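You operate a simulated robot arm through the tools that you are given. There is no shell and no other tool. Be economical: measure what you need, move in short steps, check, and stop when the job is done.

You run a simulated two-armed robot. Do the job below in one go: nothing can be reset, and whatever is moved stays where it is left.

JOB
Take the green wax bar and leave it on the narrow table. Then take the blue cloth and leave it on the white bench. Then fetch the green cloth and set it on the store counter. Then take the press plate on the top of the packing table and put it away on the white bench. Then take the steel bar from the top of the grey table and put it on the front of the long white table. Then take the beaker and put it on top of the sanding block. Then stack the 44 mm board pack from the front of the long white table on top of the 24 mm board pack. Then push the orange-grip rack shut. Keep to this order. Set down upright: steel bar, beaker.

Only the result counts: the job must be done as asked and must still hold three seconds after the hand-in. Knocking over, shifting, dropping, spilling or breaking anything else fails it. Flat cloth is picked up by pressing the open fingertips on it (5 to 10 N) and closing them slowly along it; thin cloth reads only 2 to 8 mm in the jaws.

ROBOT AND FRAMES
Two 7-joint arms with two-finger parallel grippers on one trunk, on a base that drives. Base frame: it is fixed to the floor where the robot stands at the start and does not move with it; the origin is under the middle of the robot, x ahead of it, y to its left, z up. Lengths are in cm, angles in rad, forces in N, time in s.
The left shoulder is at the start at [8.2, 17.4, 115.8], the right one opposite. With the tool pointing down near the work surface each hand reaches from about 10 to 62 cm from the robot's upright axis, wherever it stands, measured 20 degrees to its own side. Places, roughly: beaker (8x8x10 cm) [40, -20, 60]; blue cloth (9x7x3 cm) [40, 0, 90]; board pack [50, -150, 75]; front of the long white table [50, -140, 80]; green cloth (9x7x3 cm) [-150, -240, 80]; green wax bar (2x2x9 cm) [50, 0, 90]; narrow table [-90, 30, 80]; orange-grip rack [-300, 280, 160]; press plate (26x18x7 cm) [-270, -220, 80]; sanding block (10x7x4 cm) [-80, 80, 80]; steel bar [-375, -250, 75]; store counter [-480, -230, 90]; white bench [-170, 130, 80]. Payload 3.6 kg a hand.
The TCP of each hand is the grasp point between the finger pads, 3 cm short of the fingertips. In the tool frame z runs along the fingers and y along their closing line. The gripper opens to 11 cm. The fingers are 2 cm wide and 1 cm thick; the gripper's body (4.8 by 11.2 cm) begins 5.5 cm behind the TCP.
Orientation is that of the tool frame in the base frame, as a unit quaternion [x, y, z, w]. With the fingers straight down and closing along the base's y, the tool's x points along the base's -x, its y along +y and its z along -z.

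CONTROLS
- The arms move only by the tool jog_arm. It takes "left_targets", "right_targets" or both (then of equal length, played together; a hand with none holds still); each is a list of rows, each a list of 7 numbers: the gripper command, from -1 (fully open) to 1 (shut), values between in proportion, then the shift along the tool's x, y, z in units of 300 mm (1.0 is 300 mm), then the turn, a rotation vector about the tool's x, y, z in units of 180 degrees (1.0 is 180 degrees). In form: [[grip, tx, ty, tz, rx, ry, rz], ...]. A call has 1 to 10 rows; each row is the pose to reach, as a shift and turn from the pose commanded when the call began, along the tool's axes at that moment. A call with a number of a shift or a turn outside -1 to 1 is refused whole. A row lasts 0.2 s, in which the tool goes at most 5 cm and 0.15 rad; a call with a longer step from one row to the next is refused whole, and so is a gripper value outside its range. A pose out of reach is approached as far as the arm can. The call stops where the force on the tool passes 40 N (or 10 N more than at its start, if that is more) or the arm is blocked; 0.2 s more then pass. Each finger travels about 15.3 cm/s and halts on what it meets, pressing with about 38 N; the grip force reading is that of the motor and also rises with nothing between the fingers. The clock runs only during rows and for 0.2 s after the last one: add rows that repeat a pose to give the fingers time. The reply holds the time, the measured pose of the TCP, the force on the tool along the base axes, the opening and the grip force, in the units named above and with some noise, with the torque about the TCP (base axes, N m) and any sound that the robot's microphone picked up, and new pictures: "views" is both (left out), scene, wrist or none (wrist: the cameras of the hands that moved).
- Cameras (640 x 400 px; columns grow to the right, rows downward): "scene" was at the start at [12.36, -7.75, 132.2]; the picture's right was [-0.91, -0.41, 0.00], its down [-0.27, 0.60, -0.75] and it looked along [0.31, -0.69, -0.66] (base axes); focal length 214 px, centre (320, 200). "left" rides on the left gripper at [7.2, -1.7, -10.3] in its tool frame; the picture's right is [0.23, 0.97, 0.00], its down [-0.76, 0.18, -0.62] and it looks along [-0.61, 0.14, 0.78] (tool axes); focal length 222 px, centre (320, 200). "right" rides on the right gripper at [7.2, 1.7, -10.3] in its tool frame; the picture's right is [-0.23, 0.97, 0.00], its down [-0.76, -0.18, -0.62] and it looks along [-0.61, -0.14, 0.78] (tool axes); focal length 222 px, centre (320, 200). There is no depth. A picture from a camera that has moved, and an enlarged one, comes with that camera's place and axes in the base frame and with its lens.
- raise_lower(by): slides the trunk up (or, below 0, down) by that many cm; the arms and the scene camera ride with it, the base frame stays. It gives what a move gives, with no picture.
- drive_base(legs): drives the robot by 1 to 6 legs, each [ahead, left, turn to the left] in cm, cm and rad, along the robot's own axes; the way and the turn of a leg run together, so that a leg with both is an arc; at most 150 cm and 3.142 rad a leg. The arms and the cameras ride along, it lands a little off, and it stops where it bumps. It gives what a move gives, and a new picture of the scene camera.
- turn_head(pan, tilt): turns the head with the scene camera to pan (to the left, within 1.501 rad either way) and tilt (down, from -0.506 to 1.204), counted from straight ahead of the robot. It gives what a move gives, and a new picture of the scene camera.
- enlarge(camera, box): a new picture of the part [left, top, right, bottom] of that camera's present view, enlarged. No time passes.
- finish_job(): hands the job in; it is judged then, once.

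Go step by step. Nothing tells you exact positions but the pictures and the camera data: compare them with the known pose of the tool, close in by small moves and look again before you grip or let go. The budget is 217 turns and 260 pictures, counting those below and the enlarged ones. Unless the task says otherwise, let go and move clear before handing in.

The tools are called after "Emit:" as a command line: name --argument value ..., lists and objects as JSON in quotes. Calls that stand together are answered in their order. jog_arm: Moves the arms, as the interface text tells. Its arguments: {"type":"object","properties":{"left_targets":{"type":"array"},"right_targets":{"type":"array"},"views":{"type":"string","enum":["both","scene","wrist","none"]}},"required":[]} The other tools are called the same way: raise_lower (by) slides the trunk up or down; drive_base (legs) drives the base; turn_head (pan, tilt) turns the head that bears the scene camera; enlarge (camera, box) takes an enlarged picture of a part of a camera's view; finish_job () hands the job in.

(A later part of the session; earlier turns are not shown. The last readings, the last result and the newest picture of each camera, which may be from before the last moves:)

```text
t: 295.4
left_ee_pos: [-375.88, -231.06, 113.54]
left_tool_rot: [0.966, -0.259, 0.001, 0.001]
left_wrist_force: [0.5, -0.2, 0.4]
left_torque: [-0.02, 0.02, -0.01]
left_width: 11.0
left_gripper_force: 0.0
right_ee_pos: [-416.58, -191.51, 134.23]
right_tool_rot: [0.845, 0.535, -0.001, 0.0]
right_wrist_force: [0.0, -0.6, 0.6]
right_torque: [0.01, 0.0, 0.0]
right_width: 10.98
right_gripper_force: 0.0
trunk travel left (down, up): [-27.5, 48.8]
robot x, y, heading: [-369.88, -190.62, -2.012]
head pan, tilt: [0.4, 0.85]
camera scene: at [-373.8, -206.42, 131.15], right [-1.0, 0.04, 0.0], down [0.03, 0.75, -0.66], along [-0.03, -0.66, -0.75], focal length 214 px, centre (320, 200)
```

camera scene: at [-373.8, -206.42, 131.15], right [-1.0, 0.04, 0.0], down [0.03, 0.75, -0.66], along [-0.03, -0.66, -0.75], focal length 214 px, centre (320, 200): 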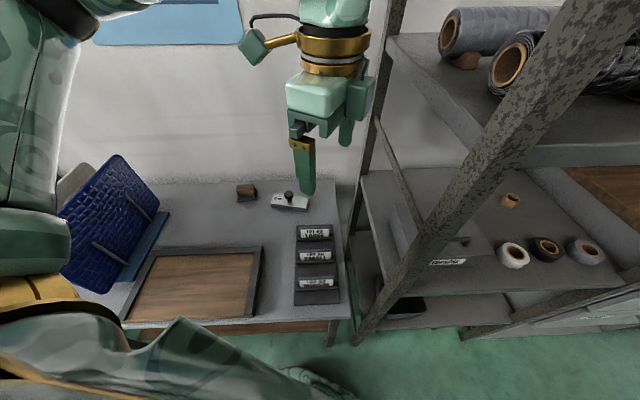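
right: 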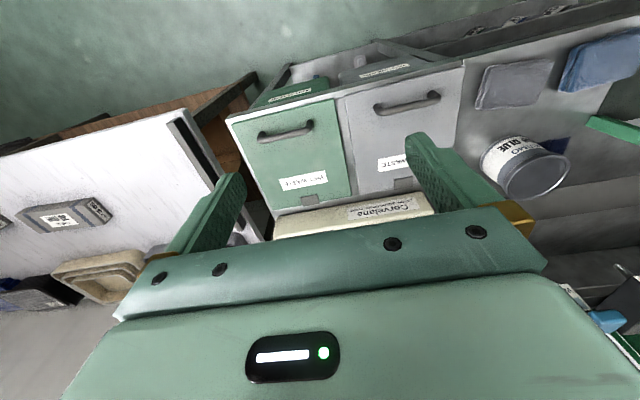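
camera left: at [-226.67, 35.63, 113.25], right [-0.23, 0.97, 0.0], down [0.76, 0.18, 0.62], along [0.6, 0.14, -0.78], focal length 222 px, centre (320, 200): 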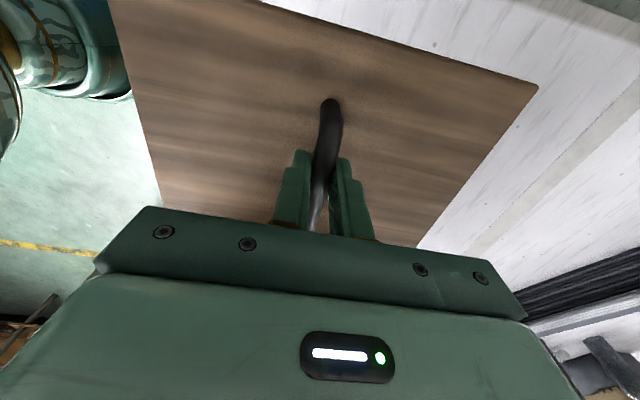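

Move above the bar, correcting the yaw.

Emit:
jog_arm --left_targets '[[-1, 0.11, 0.07, 0, 0, 0, -0.02], [-1, 0.22, 0.14, 0, 0, 0, -0.04], [-1, 0.34, 0.21, 0, 0, 0, -0.06], [-1, 0.46, 0.28, 0.05, 0, 0, -0.08], [-1, 0.57, 0.36, 0.1, 0, 0, -0.1], [-1, 0.68, 0.43, 0.15, 0, 0, -0.106], [-1, 0.68, 0.43, 0.3, 0, 0, -0.106], [-1, 0.68, 0.43, 0.45, 0, 0, -0.106], [-1, 0.68, 0.43, 0.58, 0, 0, -0.106]]'

```text
t: 297.4
left_ee_pos: [-364.73, -252.64, 96.13]
left_tool_rot: [0.995, -0.095, 0.0, 0.001]
left_wrist_force: [0.2, 0.0, -0.4]
left_torque: [0.01, -0.02, 0.0]
left_width: 11.02
left_gripper_force: 0.0
right_ee_pos: [-416.5, -191.52, 134.3]
right_tool_rot: [0.844, 0.536, 0.0, 0.0]
right_wrist_force: [0.9, 0.0, -0.3]
right_torque: [-0.01, 0.03, 0.02]
right_width: 10.97
right_gripper_force: 0.1
trunk travel left (down, up): [-27.5, 48.8]
robot x, y, heading: [-369.68, -190.6, -2.005]
head pan, tilt: [0.4, 0.85]
camera scene: at [-373.77, -206.47, 131.14], right [-1.0, 0.04, 0.0], down [0.03, 0.75, -0.66], along [-0.03, -0.66, -0.75], focal length 214 px, centre (320, 200)
camera left: at [-357.41, -252.17, 106.37], right [0.04, -1.0, 0.0], down [-0.78, -0.03, 0.62], along [-0.62, -0.03, -0.78], focal length 222 px, centre (320, 200)
```

scene: 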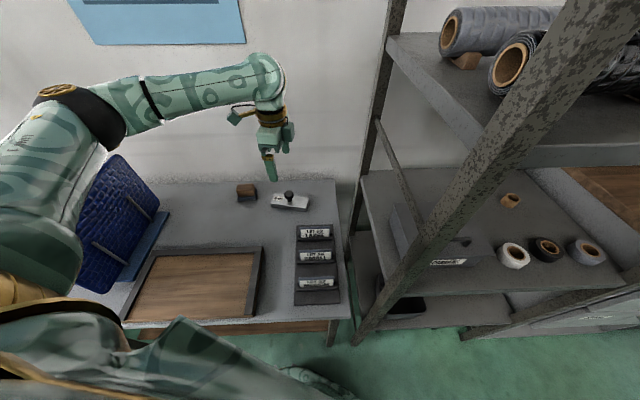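
left: 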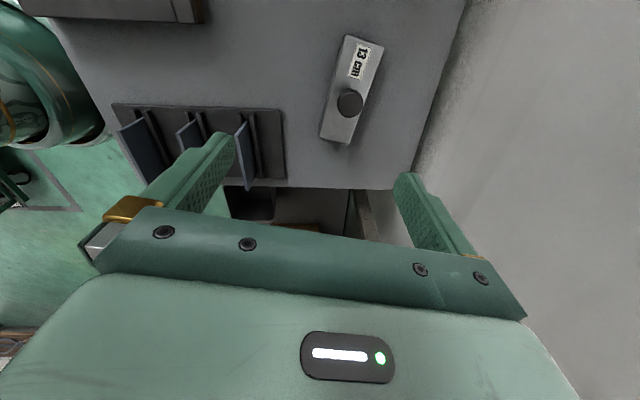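

Wrist view puts the bar centre at [-364.3, -256.4]. Correct and descend partway.

Emit:
jog_arm --left_targets '[[-0.5, 0.038, 0.125, 0.0, 0, 0, 0.01], [-0.5, 0.038, 0.125, 0.15, 0, 0, 0.01], [-0.5, 0.038, 0.125, 0.3, 0, 0, 0.01], [-0.5, 0.038, 0.125, 0.4, 0, 0, 0.01], [-0.5, 0.038, 0.125, 0.4, 0, 0, 0.01]]'

```text
t: 298.6
left_ee_pos: [-364.44, -256.57, 84.02]
left_tool_rot: [0.994, -0.11, 0.0, 0.002]
left_wrist_force: [0.6, 0.4, 0.0]
left_torque: [-0.01, -0.02, 0.02]
left_width: 8.26
left_gripper_force: 0.1
right_ee_pos: [-416.63, -191.47, 134.31]
right_tool_rot: [0.844, 0.536, -0.001, 0.001]
right_wrist_force: [1.0, -0.3, 0.4]
right_torque: [0.02, 0.02, -0.03]
right_width: 10.98
right_gripper_force: 0.0
trunk travel left (down, up): [-27.5, 48.8]
robot x, y, heading: [-369.75, -190.09, -2.008]
head pan, tilt: [0.4, 0.85]
camera scene: at [-373.8, -206.42, 131.15], right [-1.0, 0.04, 0.0], down [0.03, 0.75, -0.66], along [-0.03, -0.66, -0.75], focal length 214 px, centre (320, 200)
camera left: at [-356.99, -256.34, 94.31], right [0.01, -1.0, 0.0], down [-0.78, 0.0, 0.62], along [-0.62, -0.01, -0.78], focal length 222 px, centre (320, 200)
```

scene: 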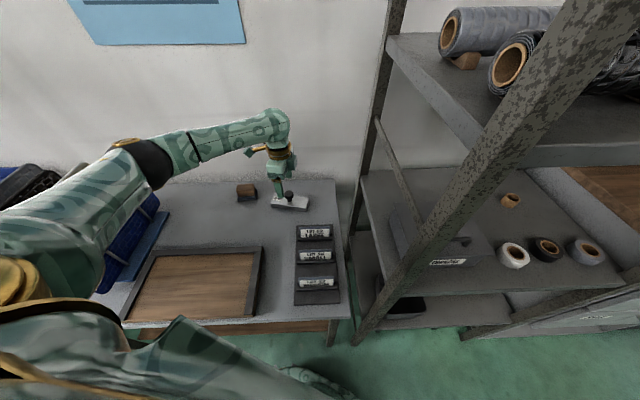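
left: 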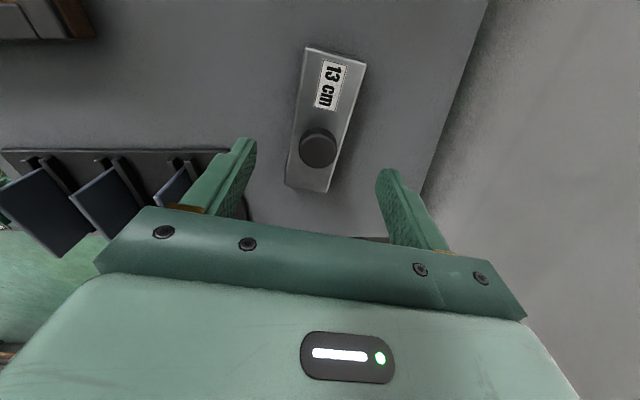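

Well aligned. The bar top is near z 73.8; descend to grasp height.

Emit:
jog_arm --left_targets '[[-0.5, 0, 0, 0.12, 0, 0, 0], [-0.5, 0, 0, 0.22, 0, 0, 0], [-0.5, 0, 0, 0.27, 0, 0, 0], [-0.5, 0, 0, 0.285, 0, 0, 0], [-0.5, 0, 0, 0.285, 0, 0, 0]]' --views "wrist"

```text
t: 299.8
left_ee_pos: [-364.28, -256.42, 75.53]
left_tool_rot: [0.994, -0.111, 0.0, 0.001]
left_wrist_force: [0.4, -0.9, 0.0]
left_torque: [-0.01, 0.03, -0.01]
left_width: 8.25
left_gripper_force: 0.0
right_ee_pos: [-416.56, -191.42, 134.37]
right_tool_rot: [0.844, 0.536, 0.0, 0.001]
right_wrist_force: [-1.3, -0.5, 0.7]
right_torque: [-0.01, -0.05, -0.01]
right_width: 11.02
right_gripper_force: 0.0
trunk travel left (down, up): [-27.5, 48.8]
robot x, y, heading: [-369.74, -190.91, -2.008]
head pan, tilt: [0.4, 0.85]
camera left: at [-356.99, -256.27, 85.77], right [0.01, -1.0, 0.0], down [-0.78, 0.0, 0.62], along [-0.62, -0.01, -0.78], focal length 222 px, centre (320, 200)
```

left: 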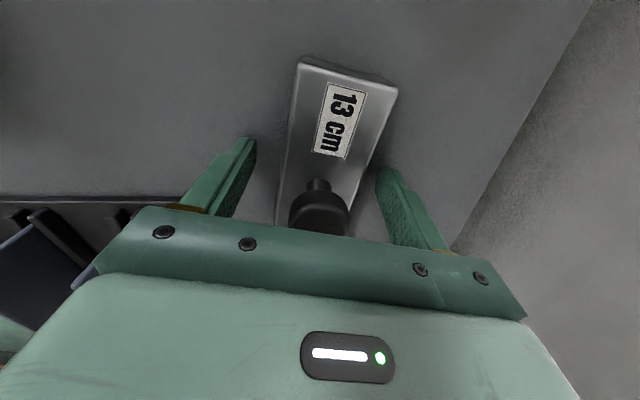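

Lower 6 mm more, then close and test the lift.

Emit:
jog_arm --left_targets '[[-0.5, 0, 0, 0.01, 0, 0, 0], [-0.5, 0, 0, 0.02, 0, 0, 0], [-0.2, 0, 0, 0.02, 0, 0, 0], [0.1, 0, 0, 0.02, 0, 0, 0], [0.4, 0, 0, 0.02, 0, 0, 0], [0.6, 0, 0, 0.02, 0, 0, 0], [0.6, 0, 0, 0.02, 0, 0, 0], [0.6, 0, 0, 0.0, 0, 0, 0], [0.6, 0, 0, -0.08, 0, 0, 0]]' --views "wrist"

```text
t: 301.8
left_ee_pos: [-364.35, -256.57, 78.05]
left_tool_rot: [0.994, -0.111, -0.001, 0.001]
left_wrist_force: [-0.4, -0.1, -3.9]
left_torque: [0.0, -0.06, -0.05]
left_width: 4.97
left_gripper_force: 37.9
right_ee_pos: [-416.49, -191.6, 134.24]
right_tool_rot: [0.844, 0.536, -0.001, 0.001]
right_wrist_force: [0.3, 0.0, 1.0]
right_torque: [-0.03, -0.02, -0.01]
right_width: 11.0
right_gripper_force: 0.0
trunk travel left (down, up): [-27.5, 48.8]
robot x, y, heading: [-369.96, -190.74, -2.009]
head pan, tilt: [0.4, 0.85]
camera left: at [-356.95, -256.37, 88.2], right [0.01, -1.0, 0.0], down [-0.78, -0.01, 0.62], along [-0.62, -0.01, -0.78], focal length 222 px, centre (320, 200)
```

left: 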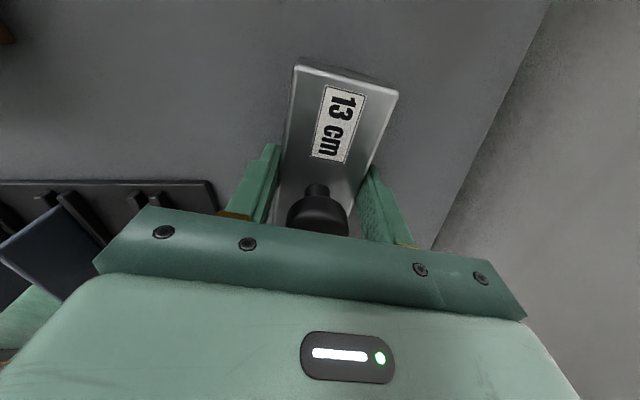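

Held firmly. Lift and retract.

Emit:
jog_arm --left_targets '[[0.6, 0, 0, -0.14, 0, 0, 0], [0.6, 0, 0, -0.28, 0, 0, 0], [0.6, 0, 0, -0.42, 0, 0, 0], [0.6, 0, 0, -0.56, 0, 0, 0], [0.6, 0, 0, -0.7, 0, 0, 0], [0.6, 0, 0, -0.84, 0, 0, 0], [0.6, 0, 0, -0.98, 0, 0, 0], [0.6, 0, -0.1, -1.0, 0, 0, 0], [0.6, -0.07, -0.22, -1.0, 0, 0, 0], [0.6, -0.14, -0.34, -1.0, 0, 0, 0]]' --views "none"

Emit:
jog_arm --left_targets '[[0.6, -0.1, -0.1, -0.05, 0, 0, 0.03], [0.6, -0.2, -0.2, -0.1, 0, 0, 0.06], [0.6, -0.3, -0.3, -0.15, 0, 0, 0.09], [0.6, -0.4, -0.4, -0.2, 0, 0, 0.09]]' --views "scene"

```text
t: 303.9
left_ee_pos: [-366.27, -245.69, 108.12]
left_tool_rot: [0.994, -0.11, 0.0, 0.001]
left_wrist_force: [0.1, 0.7, -3.2]
left_torque: [-0.04, -0.03, -0.03]
left_width: 4.99
left_gripper_force: 37.8
right_ee_pos: [-416.62, -191.49, 134.25]
right_tool_rot: [0.844, 0.536, -0.002, 0.0]
right_wrist_force: [-0.2, 0.2, -0.3]
right_torque: [-0.01, -0.02, -0.02]
right_width: 11.01
right_gripper_force: 0.0
trunk travel left (down, up): [-27.5, 48.8]
robot x, y, heading: [-369.19, -190.32, -2.013]
head pan, tilt: [0.4, 0.85]
```

```text
t: 304.9
left_ee_pos: [-375.03, -231.04, 113.97]
left_tool_rot: [0.968, -0.25, 0.001, 0.001]
left_wrist_force: [-0.5, 0.3, -4.7]
left_torque: [-0.01, -0.03, 0.0]
left_width: 4.94
left_gripper_force: 37.4
right_ee_pos: [-416.67, -191.51, 134.2]
right_tool_rot: [0.845, 0.535, -0.001, 0.0]
right_wrist_force: [0.4, 0.2, 0.2]
right_torque: [-0.03, 0.0, 0.03]
right_width: 11.03
right_gripper_force: 0.1
trunk travel left (down, up): [-27.5, 48.8]
robot x, y, heading: [-369.81, -190.32, -2.009]
head pan, tilt: [0.4, 0.85]
camera scene: at [-373.88, -206.33, 131.16], right [-1.0, 0.04, 0.0], down [0.03, 0.75, -0.66], along [-0.03, -0.66, -0.75], focal length 214 px, centre (320, 200)
```

scene: 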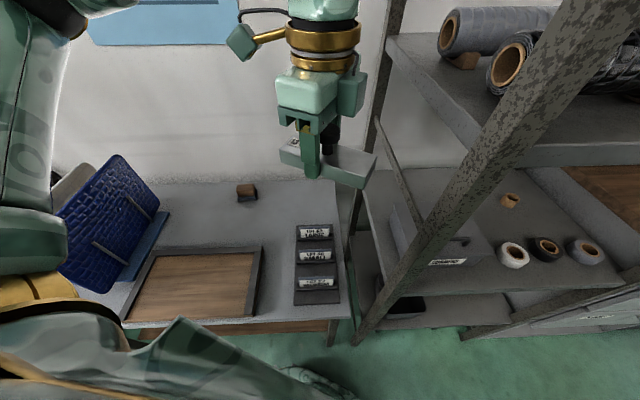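

Bar is held level. Turn back, leave the rack, and drive east to the long white table.

Emit:
turn_head --pan 0 --tilt 0.5

Emit:
drive_base --legs '[[0, 0, 0.44], [-36, 0, 0], [0, 0, 1.57], [150, 0, 0], [130, 0, 0]]'

```text
t: 305.8
left_ee_pos: [-374.89, -231.25, 113.84]
left_tool_rot: [0.968, -0.25, 0.001, 0.001]
left_wrist_force: [0.6, 0.3, -3.2]
left_torque: [-0.01, -0.01, -0.01]
left_width: 4.95
left_gripper_force: 37.7
right_ee_pos: [-416.63, -191.6, 134.22]
right_tool_rot: [0.844, 0.536, 0.0, 0.001]
right_wrist_force: [0.0, -0.3, -0.9]
right_torque: [0.0, -0.01, -0.01]
right_width: 10.98
right_gripper_force: 0.1
trunk travel left (down, up): [-27.5, 48.8]
robot x, y, heading: [-369.9, -190.55, -2.011]
head pan, tilt: [0.0, 0.499]
camera scene: at [-377.37, -206.86, 134.13], right [-0.91, 0.43, 0.0], down [0.2, 0.43, -0.88], along [-0.37, -0.79, -0.48], focal length 214 px, centre (320, 200)
```

scene: 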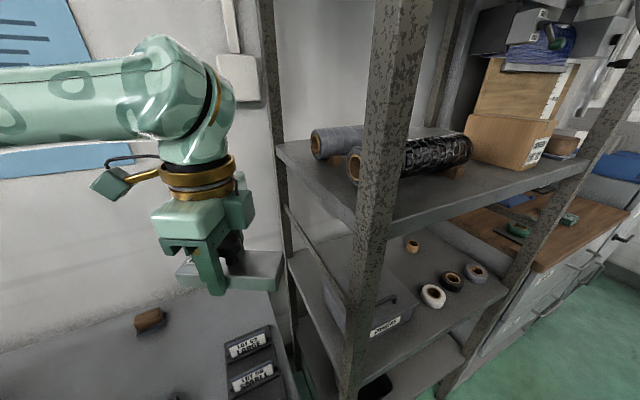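

```text
t: 307.9
left_ee_pos: [-357.49, -231.56, 113.18]
left_tool_rot: [0.998, -0.06, -0.012, -0.002]
left_wrist_force: [1.1, 0.6, -2.6]
left_torque: [-0.02, 0.01, 0.01]
left_width: 4.96
left_gripper_force: 37.8
right_ee_pos: [-410.18, -210.43, 135.22]
right_tool_rot: [0.724, 0.689, -0.013, -0.014]
right_wrist_force: [0.9, -0.1, -0.4]
right_torque: [0.03, 0.02, 0.01]
right_width: 11.02
right_gripper_force: 0.0
trunk travel left (down, up): [-27.5, 48.8]
robot x, y, heading: [-370.96, -191.37, -1.623]
head pan, tilt: [0.0, 0.499]
stopped in leg 2: the robot was blocked; the commanded pose is now the measured one
camera scene: at [-370.84, -208.37, 134.24], right [-1.0, 0.06, 0.01], down [0.02, 0.47, -0.88], along [-0.05, -0.88, -0.47], focal length 214 px, centre (320, 200)
```

scene: 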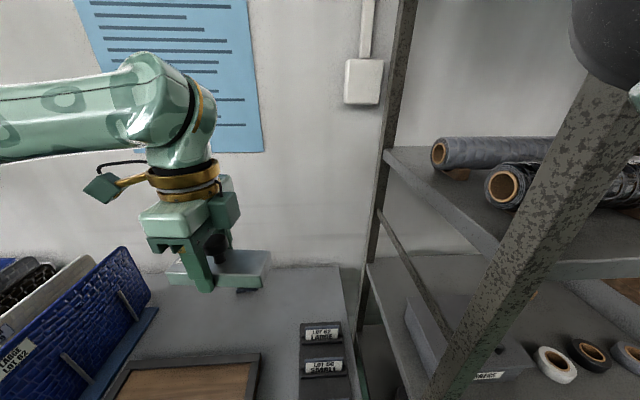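

The right elbow seems to touch the rack post. Turn slightly back right, then reverse out.

Emit:
drive_base --legs '[[0, 0, -0.2]]'

```text
t: 308.8
left_ee_pos: [-358.7, -233.03, 113.13]
left_tool_rot: [0.996, -0.083, -0.012, -0.003]
left_wrist_force: [1.1, -0.4, -3.5]
left_torque: [0.0, 0.0, 0.0]
left_width: 4.96
left_gripper_force: 37.8
right_ee_pos: [-410.0, -209.42, 135.5]
right_tool_rot: [0.738, 0.675, -0.021, -0.016]
right_wrist_force: [-0.5, 0.6, 0.0]
right_torque: [-0.02, -0.06, -0.01]
right_width: 11.01
right_gripper_force: 0.1
trunk travel left (down, up): [-27.5, 48.8]
robot x, y, heading: [-369.76, -192.1, -1.673]
head pan, tilt: [0.0, 0.499]
stopped in leg 1: the robot was blocked; the commanded pose is now the measured one
camera scene: at [-370.74, -209.22, 134.32], right [-0.99, 0.1, 0.01], down [0.04, 0.47, -0.88], along [-0.1, -0.88, -0.47], focal length 214 px, centre (320, 200)
```

scene: 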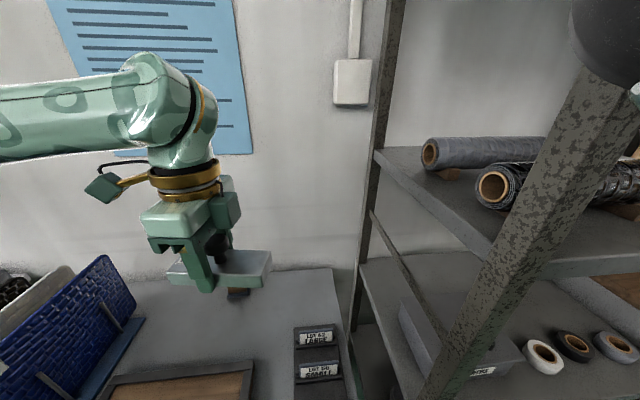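

The right arm presses on the rack post from its east side. I'll strafe left, away from the rack.

Emit:
drive_base --legs '[[0, 5, 0]]'

```text
t: 309.8
left_ee_pos: [-354.98, -234.53, 113.03]
left_tool_rot: [0.996, -0.084, -0.008, -0.007]
left_wrist_force: [0.0, -0.6, -3.6]
left_torque: [0.04, -0.02, 0.02]
left_width: 4.94
left_gripper_force: 37.9
right_ee_pos: [-406.64, -211.07, 134.76]
right_tool_rot: [0.74, 0.672, -0.01, -0.014]
right_wrist_force: [0.5, 0.1, 0.4]
right_torque: [-0.01, 0.0, -0.02]
right_width: 11.02
right_gripper_force: 0.0
trunk travel left (down, up): [-27.5, 48.8]
robot x, y, heading: [-365.02, -192.64, -1.681]
head pan, tilt: [0.0, 0.499]
camera scene: at [-367.22, -210.75, 134.13], right [-0.99, 0.11, 0.0], down [0.05, 0.48, -0.88], along [-0.09, -0.87, -0.48], focal length 214 px, centre (320, 200)
```

scene: 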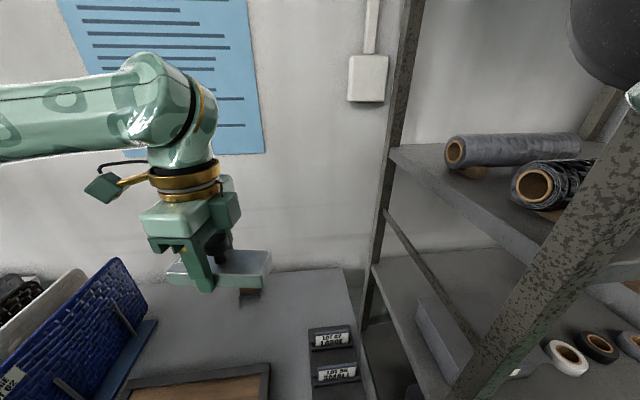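

It moved. A bit more left, then back.

Emit:
drive_base --legs '[[-3, 6, 0]]'

```text
t: 310.8
left_ee_pos: [-348.46, -232.11, 113.02]
left_tool_rot: [0.996, -0.085, -0.009, -0.007]
left_wrist_force: [0.2, 0.2, -3.2]
left_torque: [-0.04, 0.0, 0.0]
left_width: 4.96
left_gripper_force: 37.4
right_ee_pos: [-400.11, -208.69, 134.87]
right_tool_rot: [0.74, 0.672, -0.011, -0.016]
right_wrist_force: [0.2, 0.4, 1.1]
right_torque: [-0.01, 0.07, -0.01]
right_width: 11.01
right_gripper_force: 0.0
trunk travel left (down, up): [-27.5, 48.8]
robot x, y, heading: [-359.09, -190.96, -1.68]
head pan, tilt: [0.0, 0.499]
camera scene: at [-360.66, -208.46, 134.15], right [-0.99, 0.11, 0.0], down [0.05, 0.48, -0.88], along [-0.1, -0.87, -0.48], focal length 214 px, centre (320, 200)
```

scene: 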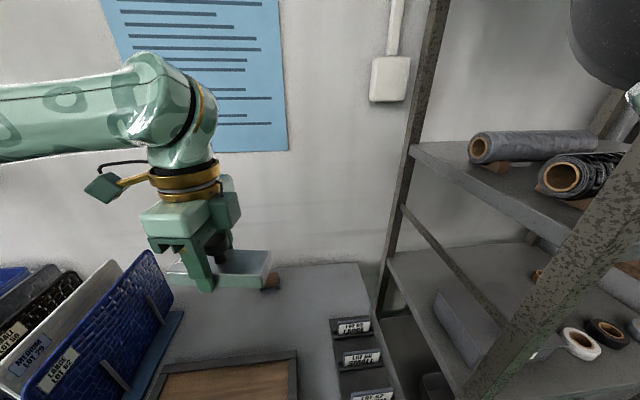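

Free now; the rack and its goods look unmoved. Back out and then turn east.

Emit:
drive_base --legs '[[-38, 0, 0], [0, 0, 1.68]]'

```text
t: 317.2
left_ee_pos: [-314.69, -137.95, 112.93]
left_tool_rot: [0.723, 0.691, -0.01, 0.001]
left_wrist_force: [-0.2, 0.0, -3.4]
left_torque: [0.04, 0.0, -0.01]
left_width: 4.97
left_gripper_force: 37.6
right_ee_pos: [-331.71, -192.18, 134.86]
right_tool_rot: [-0.014, 1.0, -0.017, -0.003]
right_wrist_force: [0.0, 0.4, -0.3]
right_torque: [0.0, 0.01, -0.02]
right_width: 10.99
right_gripper_force: 0.1
trunk travel left (down, up): [-27.5, 48.8]
robot x, y, heading: [-354.99, -153.27, 0.017]
head pan, tilt: [0.0, 0.499]
camera scene: at [-336.83, -153.09, 134.14], right [0.01, -1.0, 0.0], down [-0.48, -0.01, -0.88], along [0.88, 0.01, -0.48], focal length 214 px, centre (320, 200)
```

scene: 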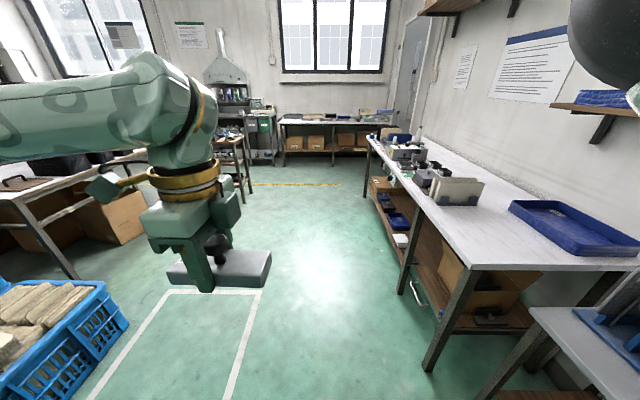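

Lane east is clear. Drive to the long white table.

Emit:
drive_base --legs '[[0, 10, -0.017], [150, 0, 0], [150, 0, 0]]'

```text
t: 332.4
left_ee_pos: [-16.0, -132.14, 113.02]
left_tool_rot: [0.733, 0.68, -0.01, 0.001]
left_wrist_force: [-1.0, -0.3, -3.5]
left_torque: [0.03, 0.0, 0.01]
left_width: 4.94
left_gripper_force: 38.3
right_ee_pos: [-34.37, -185.88, 134.66]
right_tool_rot: [0.0, 1.0, -0.017, -0.003]
right_wrist_force: [0.5, 0.0, 1.0]
right_torque: [0.0, 0.05, 0.02]
right_width: 10.97
right_gripper_force: 0.1
trunk travel left (down, up): [-27.5, 48.8]
robot x, y, heading: [-56.75, -145.92, -0.008]
head pan, tilt: [0.0, 0.499]
camera scene: at [-38.52, -146.64, 134.13], right [-0.01, -1.0, 0.0], down [-0.48, 0.01, -0.88], along [0.88, -0.01, -0.48], focal length 214 px, centre (320, 200)
```

scene: 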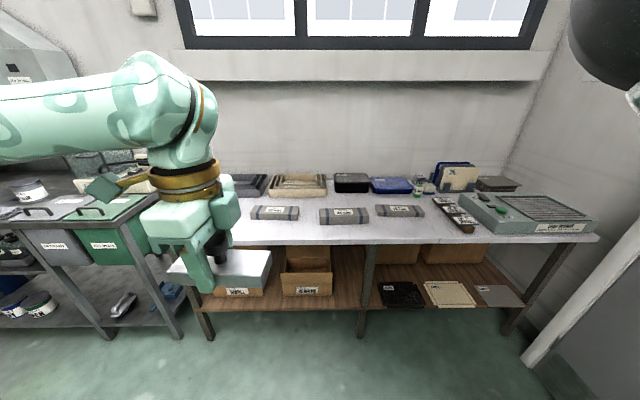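

Emit:
enlarge --camera "scene" --box '[220, 160, 520, 250]'

```text
2.13 times, centred on (370, 205) of scene
camera zoom: at [-38.52, -146.64, 134.13], right [-0.01, -1.0, 0.0], down [-0.48, 0.01, -0.88], along [0.88, -0.01, -0.48], focal length 458 px, centre (213, 189)
```

zoom: 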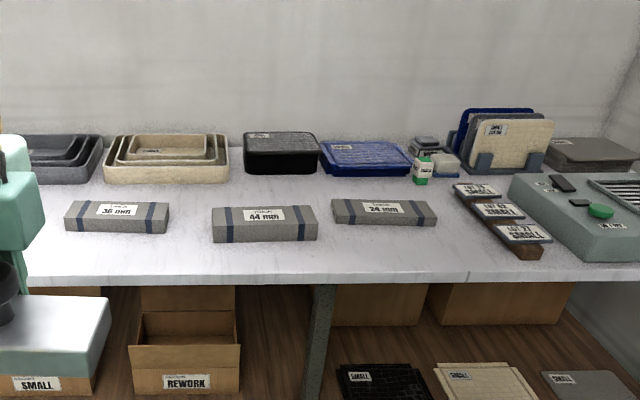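

Packs from left: 36, 44 and 24 mm. I'll set the steel bar at the front left at about [36, -125]. Drive up.

Emit:
drive_base --legs '[[42, 6, 0.008]]'

Emit:
turn_head --pan 0.1 --tilt 0.85

```text
t: 335.0
left_ee_pos: [25.87, -126.16, 112.81]
left_tool_rot: [0.73, 0.683, -0.01, 0.0]
left_wrist_force: [0.6, 1.3, -4.3]
left_torque: [0.05, 0.01, 0.0]
left_width: 4.95
left_gripper_force: 38.1
right_ee_pos: [7.93, -179.86, 134.76]
right_tool_rot: [-0.004, 1.0, -0.018, -0.003]
right_wrist_force: [-0.5, 0.7, 0.5]
right_torque: [0.01, -0.01, 0.0]
right_width: 10.96
right_gripper_force: 0.1
trunk travel left (down, up): [-27.5, 48.8]
robot x, y, heading: [-14.65, -140.83, -0.003]
head pan, tilt: [0.0, 0.499]
camera scene: at [3.49, -140.84, 134.13], right [0.0, -1.0, 0.0], down [-0.48, 0.0, -0.88], along [0.88, 0.0, -0.48], focal length 214 px, centre (320, 200)
```

scene: 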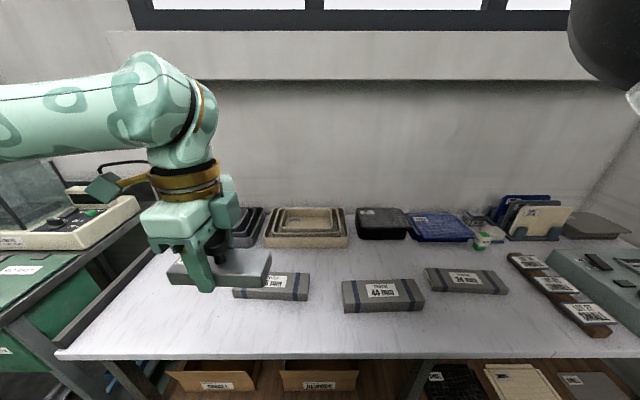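

```text
t: 335.8
left_ee_pos: [25.67, -126.19, 113.0]
left_tool_rot: [0.729, 0.684, -0.01, 0.002]
left_wrist_force: [-0.2, 0.6, -2.7]
left_torque: [0.05, 0.01, -0.02]
left_width: 4.96
left_gripper_force: 37.6
right_ee_pos: [7.85, -179.98, 134.79]
right_tool_rot: [-0.004, 1.0, -0.017, -0.003]
right_wrist_force: [-0.1, 0.7, 0.3]
right_torque: [-0.01, 0.02, 0.0]
right_width: 11.01
right_gripper_force: 0.0
trunk travel left (down, up): [-27.5, 48.8]
robot x, y, heading: [-14.77, -140.92, -0.0]
head pan, tilt: [0.099, 0.85]
camera scene: at [2.1, -140.07, 131.15], right [0.1, -1.0, 0.0], down [-0.75, -0.07, -0.66], along [0.66, 0.06, -0.75], focal length 214 px, centre (320, 200)
```

scene: 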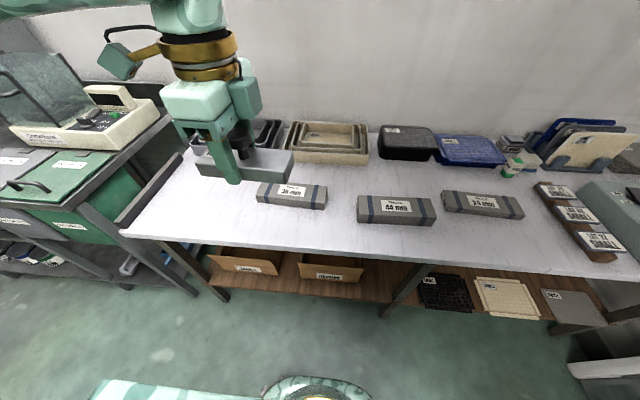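

Front strip at [37, -125] is clear ahead of the 36 mm pack. Move over it, correcting tilt, and lower partway.

Emit:
jog_arm --left_targets '[[0.6, 0.02, 0.12, 0.02, -0.0038, 0.0051, 0], [0.6, 0.04, 0.24, 0.05, -0.0038, 0.0051, 0], [0.6, 0.064, 0.36, 0.1, -0.0038, 0.0051, 0], [0.6, 0.064, 0.373, 0.24, -0.0038, 0.0051, 0], [0.6, 0.064, 0.373, 0.38, -0.0038, 0.0051, 0], [0.6, 0.064, 0.373, 0.52, -0.0038, 0.0051, 0], [0.6, 0.064, 0.373, 0.66, -0.0038, 0.0051, 0], [0.6, 0.064, 0.373, 0.8, -0.0038, 0.0051, 0]]'

```text
t: 337.6
left_ee_pos: [36.73, -125.29, 88.79]
left_tool_rot: [0.73, 0.683, -0.001, 0.0]
left_wrist_force: [-0.5, 0.1, -4.0]
left_torque: [0.02, 0.01, 0.0]
left_width: 4.96
left_gripper_force: 37.6
right_ee_pos: [8.07, -179.89, 134.84]
right_tool_rot: [-0.004, 1.0, -0.017, -0.002]
right_wrist_force: [0.1, 0.0, -0.1]
right_torque: [0.0, -0.02, 0.02]
right_width: 11.02
right_gripper_force: 0.0
trunk travel left (down, up): [-27.5, 48.8]
robot x, y, heading: [-14.97, -140.86, 0.003]
head pan, tilt: [0.099, 0.85]
camera scene: at [2.17, -140.05, 131.13], right [0.1, -1.0, 0.0], down [-0.75, -0.07, -0.66], along [0.66, 0.06, -0.75], focal length 214 px, centre (320, 200)
camera left: at [35.44, -117.7, 99.01], right [0.99, 0.16, 0.0], down [0.13, -0.77, 0.62], along [0.1, -0.61, -0.78], focal length 222 px, centre (320, 200)
```

scene: 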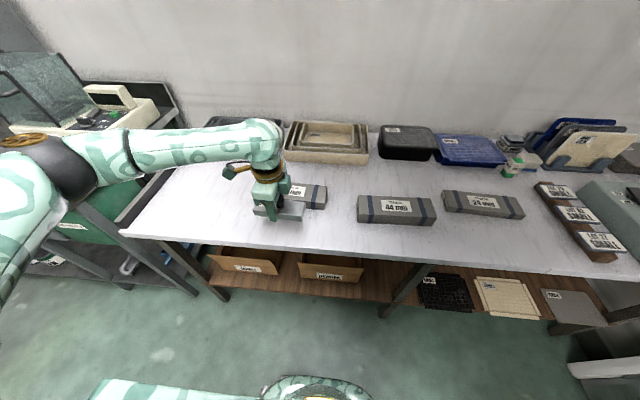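
left: 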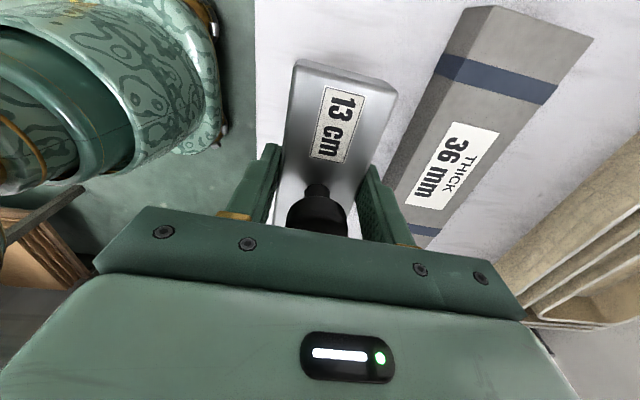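

Clearance is fine; lower gently to contact.

Emit:
jog_arm --left_targets '[[0.6, 0, 0, 0.06, 0, 0, 0], [0.6, 0, 0, 0.12, 0, 0, 0], [0.6, 0, 0, 0.15, 0, 0, 0], [0.6, 0, 0, 0.165, 0, 0, 0], [0.6, 0, 0, 0.175, 0, 0, 0], [0.6, 0, 0, 0.185, 0, 0, 0], [0.6, 0, 0, 0.195, 0, 0, 0], [0.6, 0, 0, 0.205, 0, 0, 0], [0.6, 0, 0, 0.215, 0, 0, 0], [0.6, 0, 0, 0.225, 0, 0, 0]]' --views "none"

```text
t: 339.8
left_ee_pos: [36.78, -125.36, 82.08]
left_tool_rot: [0.729, 0.684, 0.0, 0.0]
left_wrist_force: [-0.4, -1.3, -4.0]
left_torque: [0.04, -0.02, 0.03]
left_width: 4.97
left_gripper_force: 38.1
right_ee_pos: [7.9, -180.07, 134.77]
right_tool_rot: [-0.004, 1.0, -0.017, -0.003]
right_wrist_force: [0.2, 0.6, -0.3]
right_torque: [0.02, 0.0, 0.01]
right_width: 11.01
right_gripper_force: 0.1
trunk travel left (down, up): [-27.5, 48.8]
robot x, y, heading: [-14.94, -140.57, -0.0]
head pan, tilt: [0.099, 0.85]
```

Emit:
jog_arm --left_targets '[[0.6, 0, 0, 0.007, 0, 0, 0], [0.6, 0, 0, 0.014, 0, 0, 0], [0.6, 0, 0, 0.021, 0, 0, 0], [0.6, 0, 0, 0.028, 0, 0, 0], [0.6, 0, 0, 0.035, 0, 0, 0], [0.6, 0, 0, 0.042, 0, 0, 0], [0.6, 0, 0, 0.049, 0, 0, 0], [0.6, 0, 0, 0.056, 0, 0, 0], [0.6, 0, 0, 0.063, 0, 0, 0], [0.6, 0, 0, 0.07, 0, 0, 0]]' --views "none"

```text
t: 341.6
left_ee_pos: [36.86, -125.37, 81.05]
left_tool_rot: [0.73, 0.684, 0.003, 0.004]
left_wrist_force: [-10.6, 2.3, 21.4]
left_torque: [0.93, 1.02, 0.08]
left_width: 4.93
left_gripper_force: 38.2
right_ee_pos: [7.55, -179.95, 134.81]
right_tool_rot: [-0.005, 1.0, -0.017, -0.001]
right_wrist_force: [0.2, 1.1, 0.0]
right_torque: [-0.04, 0.02, 0.02]
right_width: 11.0
right_gripper_force: 0.1
trunk travel left (down, up): [-27.5, 48.8]
robot x, y, heading: [-15.11, -140.61, 0.001]
head pan, tilt: [0.099, 0.85]
stopped in row 8 (left hand): the force on the tool passed its limit at 44 N (the readings are from after the stop); the commanded pose is now the measured one
```

Contact. Release and rise straight up past the knob.

Emit:
jog_arm --left_targets '[[0.4, 0, 0, -0.002, 0, 0, 0], [0.1, 0, 0, -0.002, 0, 0, 0], [-0.1, 0, 0, -0.002, 0, 0, 0], [-0.18, 0, 0, -0.002, 0, 0, 0], [-0.18, 0, 0, -0.05, 0, 0, 0], [-0.18, 0, 0, -0.15, 0, 0, 0], [-0.18, 0, 0, -0.3, 0, 0, 0], [-0.18, 0, 0, -0.45, 0, 0, 0], [-0.18, 0, 0, -0.6, 0, 0, 0], [-0.18, 0, 0, -0.75, 0, 0, 0]]' --views "both"

```text
t: 343.8
left_ee_pos: [36.6, -125.26, 103.33]
left_tool_rot: [0.73, 0.684, 0.003, 0.003]
left_wrist_force: [0.3, -0.2, -0.1]
left_torque: [-0.03, 0.0, 0.01]
left_width: 6.46
left_gripper_force: 0.2
right_ee_pos: [7.87, -179.96, 134.85]
right_tool_rot: [-0.004, 1.0, -0.018, -0.002]
right_wrist_force: [-0.3, -1.0, 0.4]
right_torque: [0.0, -0.01, 0.01]
right_width: 11.0
right_gripper_force: 0.2
trunk travel left (down, up): [-27.5, 48.8]
robot x, y, heading: [-14.33, -140.37, 0.0]
head pan, tilt: [0.099, 0.85]
camera scene: at [2.01, -140.09, 131.16], right [0.1, -1.0, 0.0], down [-0.75, -0.07, -0.66], along [0.66, 0.06, -0.75], focal length 214 px, centre (320, 200)
camera left: at [35.4, -117.8, 113.62], right [0.99, 0.16, 0.01], down [0.12, -0.77, 0.62], along [0.11, -0.61, -0.78], focal length 222 px, centre (320, 200)
```

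scene: 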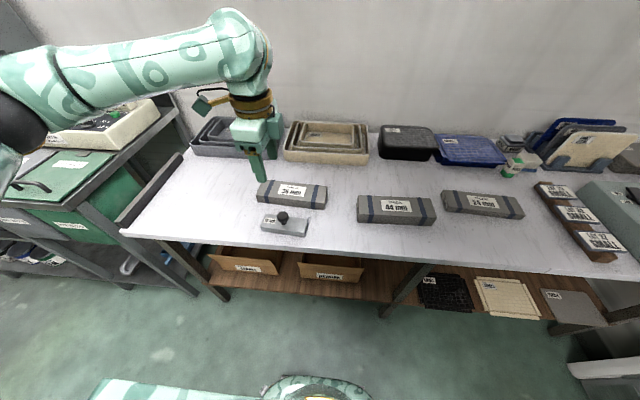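
left: 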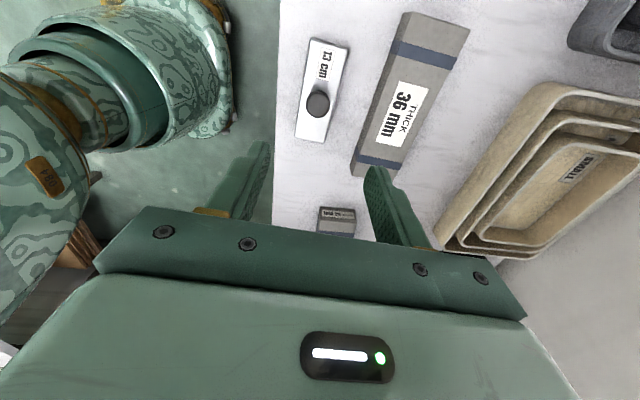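

Bar set down upright. Retract and go back to the counter for the beaker, which should be on the shelf below.

Emit:
jog_arm --left_targets '[[-0.18, 0, -0.1, -0.1, 0, 0, 0], [-0.18, 0, -0.2, -0.2, 0, 0, 0], [-0.18, 0, -0.3, -0.3, 0, 0, 0], [-0.18, 0, -0.42, -0.34, 0, 0, 0], [-0.18, 0, -0.5, -0.34, 0, 0, 0]]' --views "none"

Emit:
drive_base --legs '[[-40, 0, 0], [0, 125, 0]]'

Emit:
raise_lower --by -20

Emit:
turn_head --pan 0 --tilt 0.6

```text
t: 345.0
left_ee_pos: [21.66, -124.38, 113.34]
left_tool_rot: [0.73, 0.684, 0.002, 0.001]
left_wrist_force: [-0.7, -0.4, 0.1]
left_torque: [0.01, -0.02, 0.0]
left_width: 6.51
left_gripper_force: 0.1
right_ee_pos: [7.81, -179.97, 134.92]
right_tool_rot: [-0.004, 1.0, -0.017, -0.003]
right_wrist_force: [-0.2, 1.1, -0.4]
right_torque: [0.01, -0.03, -0.01]
right_width: 10.99
right_gripper_force: 0.0
trunk travel left (down, up): [-27.5, 48.8]
robot x, y, heading: [-14.19, -140.81, -0.001]
head pan, tilt: [0.099, 0.85]
```

```text
t: 351.1
left_ee_pos: [-15.01, -50.11, 113.3]
left_tool_rot: [0.712, 0.702, 0.002, 0.003]
left_wrist_force: [-0.4, 0.2, 0.9]
left_torque: [-0.04, -0.01, 0.0]
left_width: 6.49
left_gripper_force: 0.1
right_ee_pos: [-26.1, -106.24, 135.0]
right_tool_rot: [-0.03, 0.999, -0.018, -0.002]
right_wrist_force: [0.2, 0.7, -0.3]
right_torque: [-0.08, -0.05, 0.03]
right_width: 11.0
right_gripper_force: 0.0
trunk travel left (down, up): [-27.5, 48.8]
robot x, y, heading: [-50.45, -68.43, 0.051]
head pan, tilt: [0.099, 0.85]
stopped in leg 2: the robot was blocked; the commanded pose is now the measured one
camera scene: at [-33.8, -66.63, 131.17], right [0.15, -0.99, 0.0], down [-0.74, -0.11, -0.66], along [0.65, 0.1, -0.75], focal length 214 px, centre (320, 200)
```

scene: 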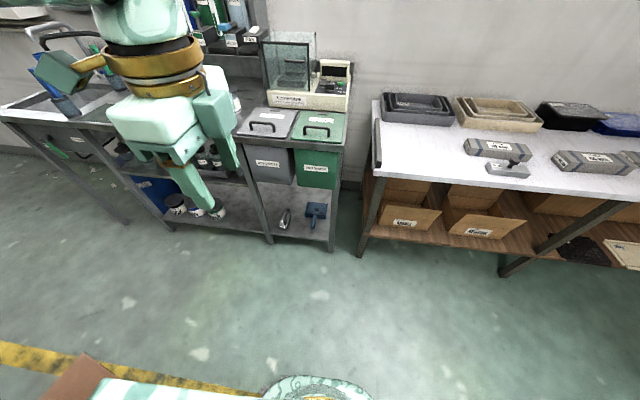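

```text
t: 353.3
left_ee_pos: [-14.88, -50.4, 93.2]
left_tool_rot: [0.71, 0.704, 0.003, 0.006]
left_wrist_force: [-0.5, 0.2, 0.5]
left_torque: [0.0, -0.02, 0.02]
left_width: 6.48
left_gripper_force: 0.1
right_ee_pos: [-25.92, -106.73, 114.81]
right_tool_rot: [-0.03, 0.999, -0.017, -0.002]
right_wrist_force: [0.8, -0.5, -0.1]
right_torque: [-0.03, -0.02, 0.02]
right_width: 10.99
right_gripper_force: 0.1
trunk travel left (down, up): [-7.5, 68.8]
robot x, y, heading: [-50.38, -68.35, 0.047]
head pan, tilt: [0.099, 0.85]
```

```text
t: 354.0
left_ee_pos: [-14.82, -50.45, 93.18]
left_tool_rot: [0.71, 0.704, 0.003, 0.005]
left_wrist_force: [0.3, 0.7, 0.1]
left_torque: [0.02, -0.01, -0.03]
left_width: 6.48
left_gripper_force: 0.0
right_ee_pos: [-25.92, -106.71, 114.89]
right_tool_rot: [-0.03, 0.999, -0.017, -0.003]
right_wrist_force: [0.4, 0.2, -0.6]
right_torque: [0.01, 0.01, 0.01]
right_width: 11.01
right_gripper_force: 0.0
trunk travel left (down, up): [-7.5, 68.8]
robot x, y, heading: [-50.21, -68.89, 0.047]
head pan, tilt: [0.0, 0.6]
camera scene: at [-21.37, -67.23, 112.16], right [0.05, -1.0, 0.0], down [-0.57, -0.03, -0.82], along [0.82, 0.04, -0.57], focal length 214 px, centre (320, 200)
```

scene: 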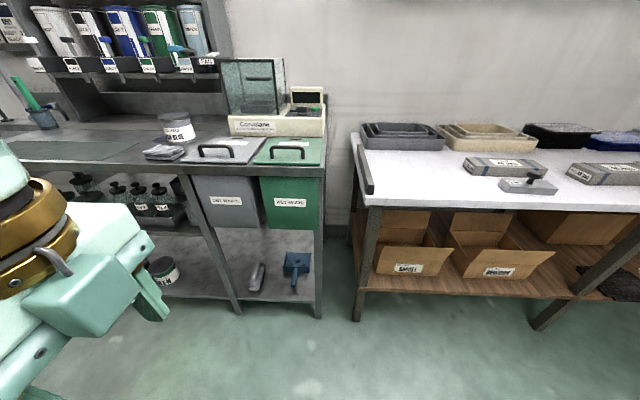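

The base brushed the narrow table's end. Move forward away from it, then continue left.

Emit:
drive_base --legs '[[0, -3, 0], [26, 0, -0.05], [0, 42, 0]]'

```text
t: 358.6
left_ee_pos: [12.57, -12.17, 93.2]
left_tool_rot: [0.727, 0.687, 0.002, 0.005]
left_wrist_force: [0.5, -0.5, 0.9]
left_torque: [-0.01, -0.01, 0.01]
left_width: 6.47
left_gripper_force: 0.0
right_ee_pos: [-1.25, -67.82, 114.9]
right_tool_rot: [-0.006, 1.0, -0.016, -0.004]
right_wrist_force: [0.1, 0.2, 0.4]
right_torque: [-0.01, 0.03, 0.01]
right_width: 11.0
right_gripper_force: 0.0
trunk travel left (down, up): [-7.5, 68.8]
robot x, y, heading: [-23.81, -28.63, 0.006]
head pan, tilt: [0.0, 0.6]
camera scene: at [5.15, -28.61, 112.16], right [0.0, -1.0, 0.0], down [-0.57, 0.0, -0.82], along [0.82, 0.0, -0.57], focal length 214 px, centre (320, 200)
```

scene: 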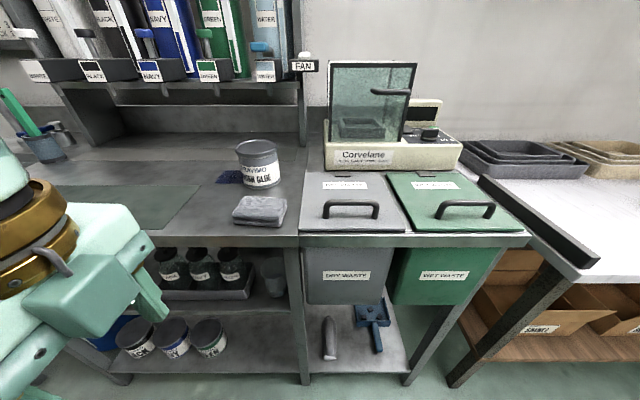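

The glass beaker is visible on the middle shelf right of the bottle tray, about [44, -16]. Enlarge it.

Emit:
raise_lower --by -7.4

Emit:
drive_base --legs '[[0, 10, 0]]'

Emit:
enlarge --camera "scene" --box '[200, 210, 400, 335]'

```text
t: 359.7
left_ee_pos: [15.35, -12.19, 83.76]
left_tool_rot: [0.725, 0.688, -0.036, -0.027]
left_wrist_force: [-0.4, 0.2, 0.4]
left_torque: [-0.01, -0.04, -0.03]
left_width: 6.49
left_gripper_force: 0.1
right_ee_pos: [-1.28, -67.93, 107.34]
right_tool_rot: [-0.006, 1.0, -0.017, -0.003]
right_wrist_force: [-0.2, 0.1, -0.3]
right_torque: [0.0, -0.04, 0.0]
right_width: 11.01
right_gripper_force: 0.0
trunk travel left (down, up): [-0.1, 76.2]
robot x, y, heading: [-23.79, -28.7, 0.004]
head pan, tilt: [0.0, 0.6]
```

```text
t: 360.8
left_ee_pos: [15.37, -1.94, 83.57]
left_tool_rot: [0.724, 0.688, -0.035, -0.027]
left_wrist_force: [0.0, 0.0, -0.7]
left_torque: [0.0, 0.0, 0.0]
left_width: 6.49
left_gripper_force: 0.1
right_ee_pos: [-1.24, -57.65, 107.45]
right_tool_rot: [-0.007, 1.0, -0.016, -0.003]
right_wrist_force: [-0.9, -0.3, -0.2]
right_torque: [0.0, -0.02, -0.04]
right_width: 11.0
right_gripper_force: 0.1
trunk travel left (down, up): [-0.1, 76.2]
robot x, y, heading: [-24.17, -18.47, 0.001]
head pan, tilt: [0.0, 0.6]
camera scene: at [9.85, -18.48, 104.14], right [0.0, -1.0, 0.0], down [-0.57, 0.0, -0.82], along [0.82, 0.0, -0.57], focal length 214 px, centre (320, 200)
```

scene: 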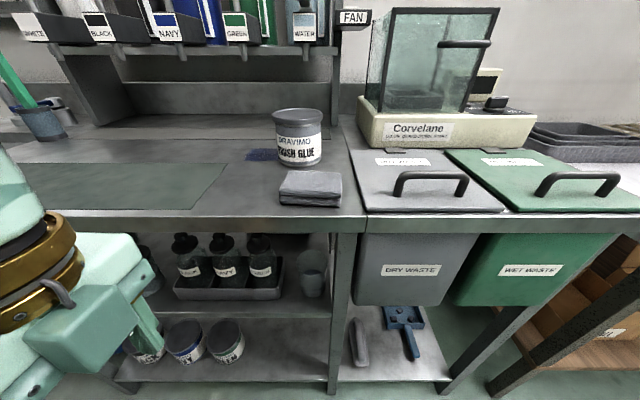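

```text
3.20 times, centred on (300, 272) of scene
camera zoom: at [9.85, -18.48, 104.14], right [0.0, -1.0, 0.0], down [-0.57, 0.0, -0.82], along [0.82, 0.0, -0.57], focal length 686 px, centre (384, -32)
```

zoom: 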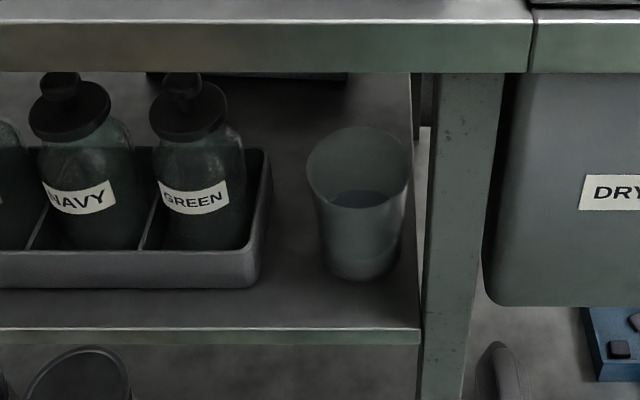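

The beaker (with some liquid) stands at about [42, -16.7], squeezed between the tray and a post. I'll approach it from the front-left with the left hand pitched forward: first set the trunk, the robot heading and the hand yaw.

Emit:
raise_lower --by 7.4

Emit:
drive_base --legs '[[-6, 26, 0], [10, 0, -0.6]]'

Emit:
jog_arm --left_targets '[[-1, 0, 0, 0, 0, 0, -0.047], [-1, 0, 0, 0, 0, 0, -0.094], [-1, 0, 0, 0, 0, 0, -0.141], [-1, 0, 0, 0, 0, 0, -0.188], [-1, 0, 0, 0, 0, 0, -0.235], [-1, 0, 0, 0, 0, 0, -0.282], [-1, 0, 0, 0, 0, 0, -0.329], [-1, 0, 0, 0, 0, 0, -0.376], [-1, 0, 0, 0, 0, 0, -0.423], [-1, 0, 0, 0, 0, 0, -0.47]]' --views "scene"

```text
t: 361.9
left_ee_pos: [15.44, -2.05, 90.86]
left_tool_rot: [0.723, 0.689, -0.036, -0.027]
left_wrist_force: [0.8, 0.4, -1.2]
left_torque: [-0.01, 0.03, -0.01]
left_width: 6.49
left_gripper_force: 0.0
right_ee_pos: [-1.17, -57.8, 114.78]
right_tool_rot: [-0.006, 1.0, -0.017, -0.004]
right_wrist_force: [1.1, -0.4, 0.0]
right_torque: [0.0, 0.03, -0.02]
right_width: 11.0
right_gripper_force: 0.0
trunk travel left (down, up): [-7.5, 68.8]
robot x, y, heading: [-23.97, -18.54, 0.003]
head pan, tilt: [0.0, 0.6]
```

```text
t: 365.5
left_ee_pos: [21.15, -4.71, 90.99]
left_tool_rot: [0.896, 0.441, -0.026, -0.036]
left_wrist_force: [-0.9, -0.5, -0.2]
left_torque: [0.02, -0.03, -0.02]
left_width: 6.51
left_gripper_force: 0.1
right_ee_pos: [-24.25, -41.05, 114.78]
right_tool_rot: [0.292, 0.956, -0.014, -0.008]
right_wrist_force: [0.2, -0.4, -0.6]
right_torque: [0.01, 0.01, -0.03]
right_width: 11.04
right_gripper_force: 0.0
trunk travel left (down, up): [-7.5, 68.8]
robot x, y, heading: [-20.54, 4.34, -0.607]
head pan, tilt: [0.0, 0.6]
camera scene: at [3.34, -12.41, 112.16], right [-0.57, -0.82, 0.0], down [-0.47, 0.32, -0.82], along [0.68, -0.47, -0.57], focal length 214 px, centre (320, 200)
```

scene: 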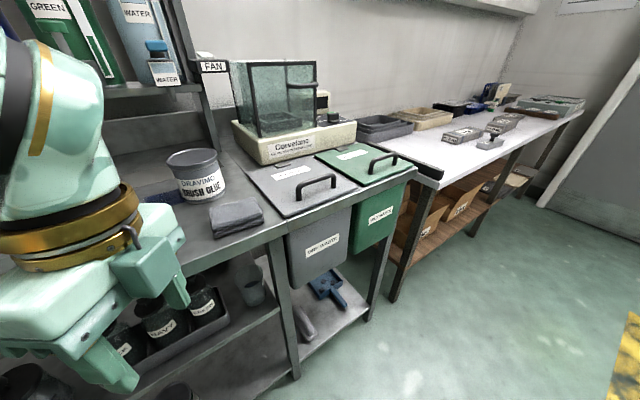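

```text
t: 367.7
left_ee_pos: [21.15, -4.47, 91.01]
left_tool_rot: [0.364, 0.93, 0.006, -0.043]
left_wrist_force: [-0.8, -0.8, -0.1]
left_torque: [0.0, 0.0, 0.0]
left_width: 10.99
left_gripper_force: 0.1
right_ee_pos: [-24.0, -40.92, 114.73]
right_tool_rot: [0.292, 0.956, -0.015, -0.009]
right_wrist_force: [-0.9, -0.2, -0.9]
right_torque: [-0.01, 0.01, -0.01]
right_width: 11.03
right_gripper_force: 0.1
trunk travel left (down, up): [-7.5, 68.8]
robot x, y, heading: [-20.28, 4.12, -0.601]
head pan, tilt: [0.0, 0.6]
camera scene: at [3.33, -12.38, 112.16], right [-0.57, -0.82, 0.0], down [-0.47, 0.32, -0.82], along [0.68, -0.47, -0.57], focal length 214 px, centre (320, 200)
```

scene: 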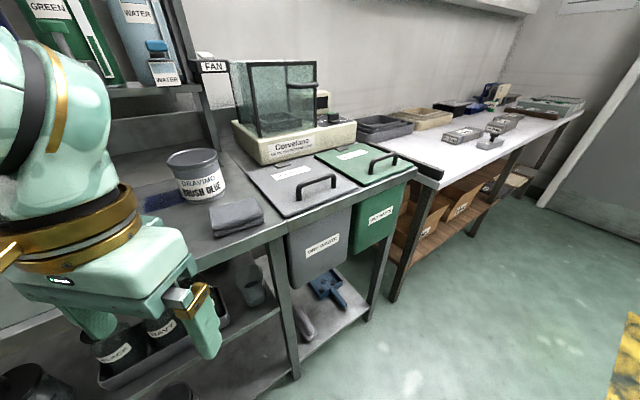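

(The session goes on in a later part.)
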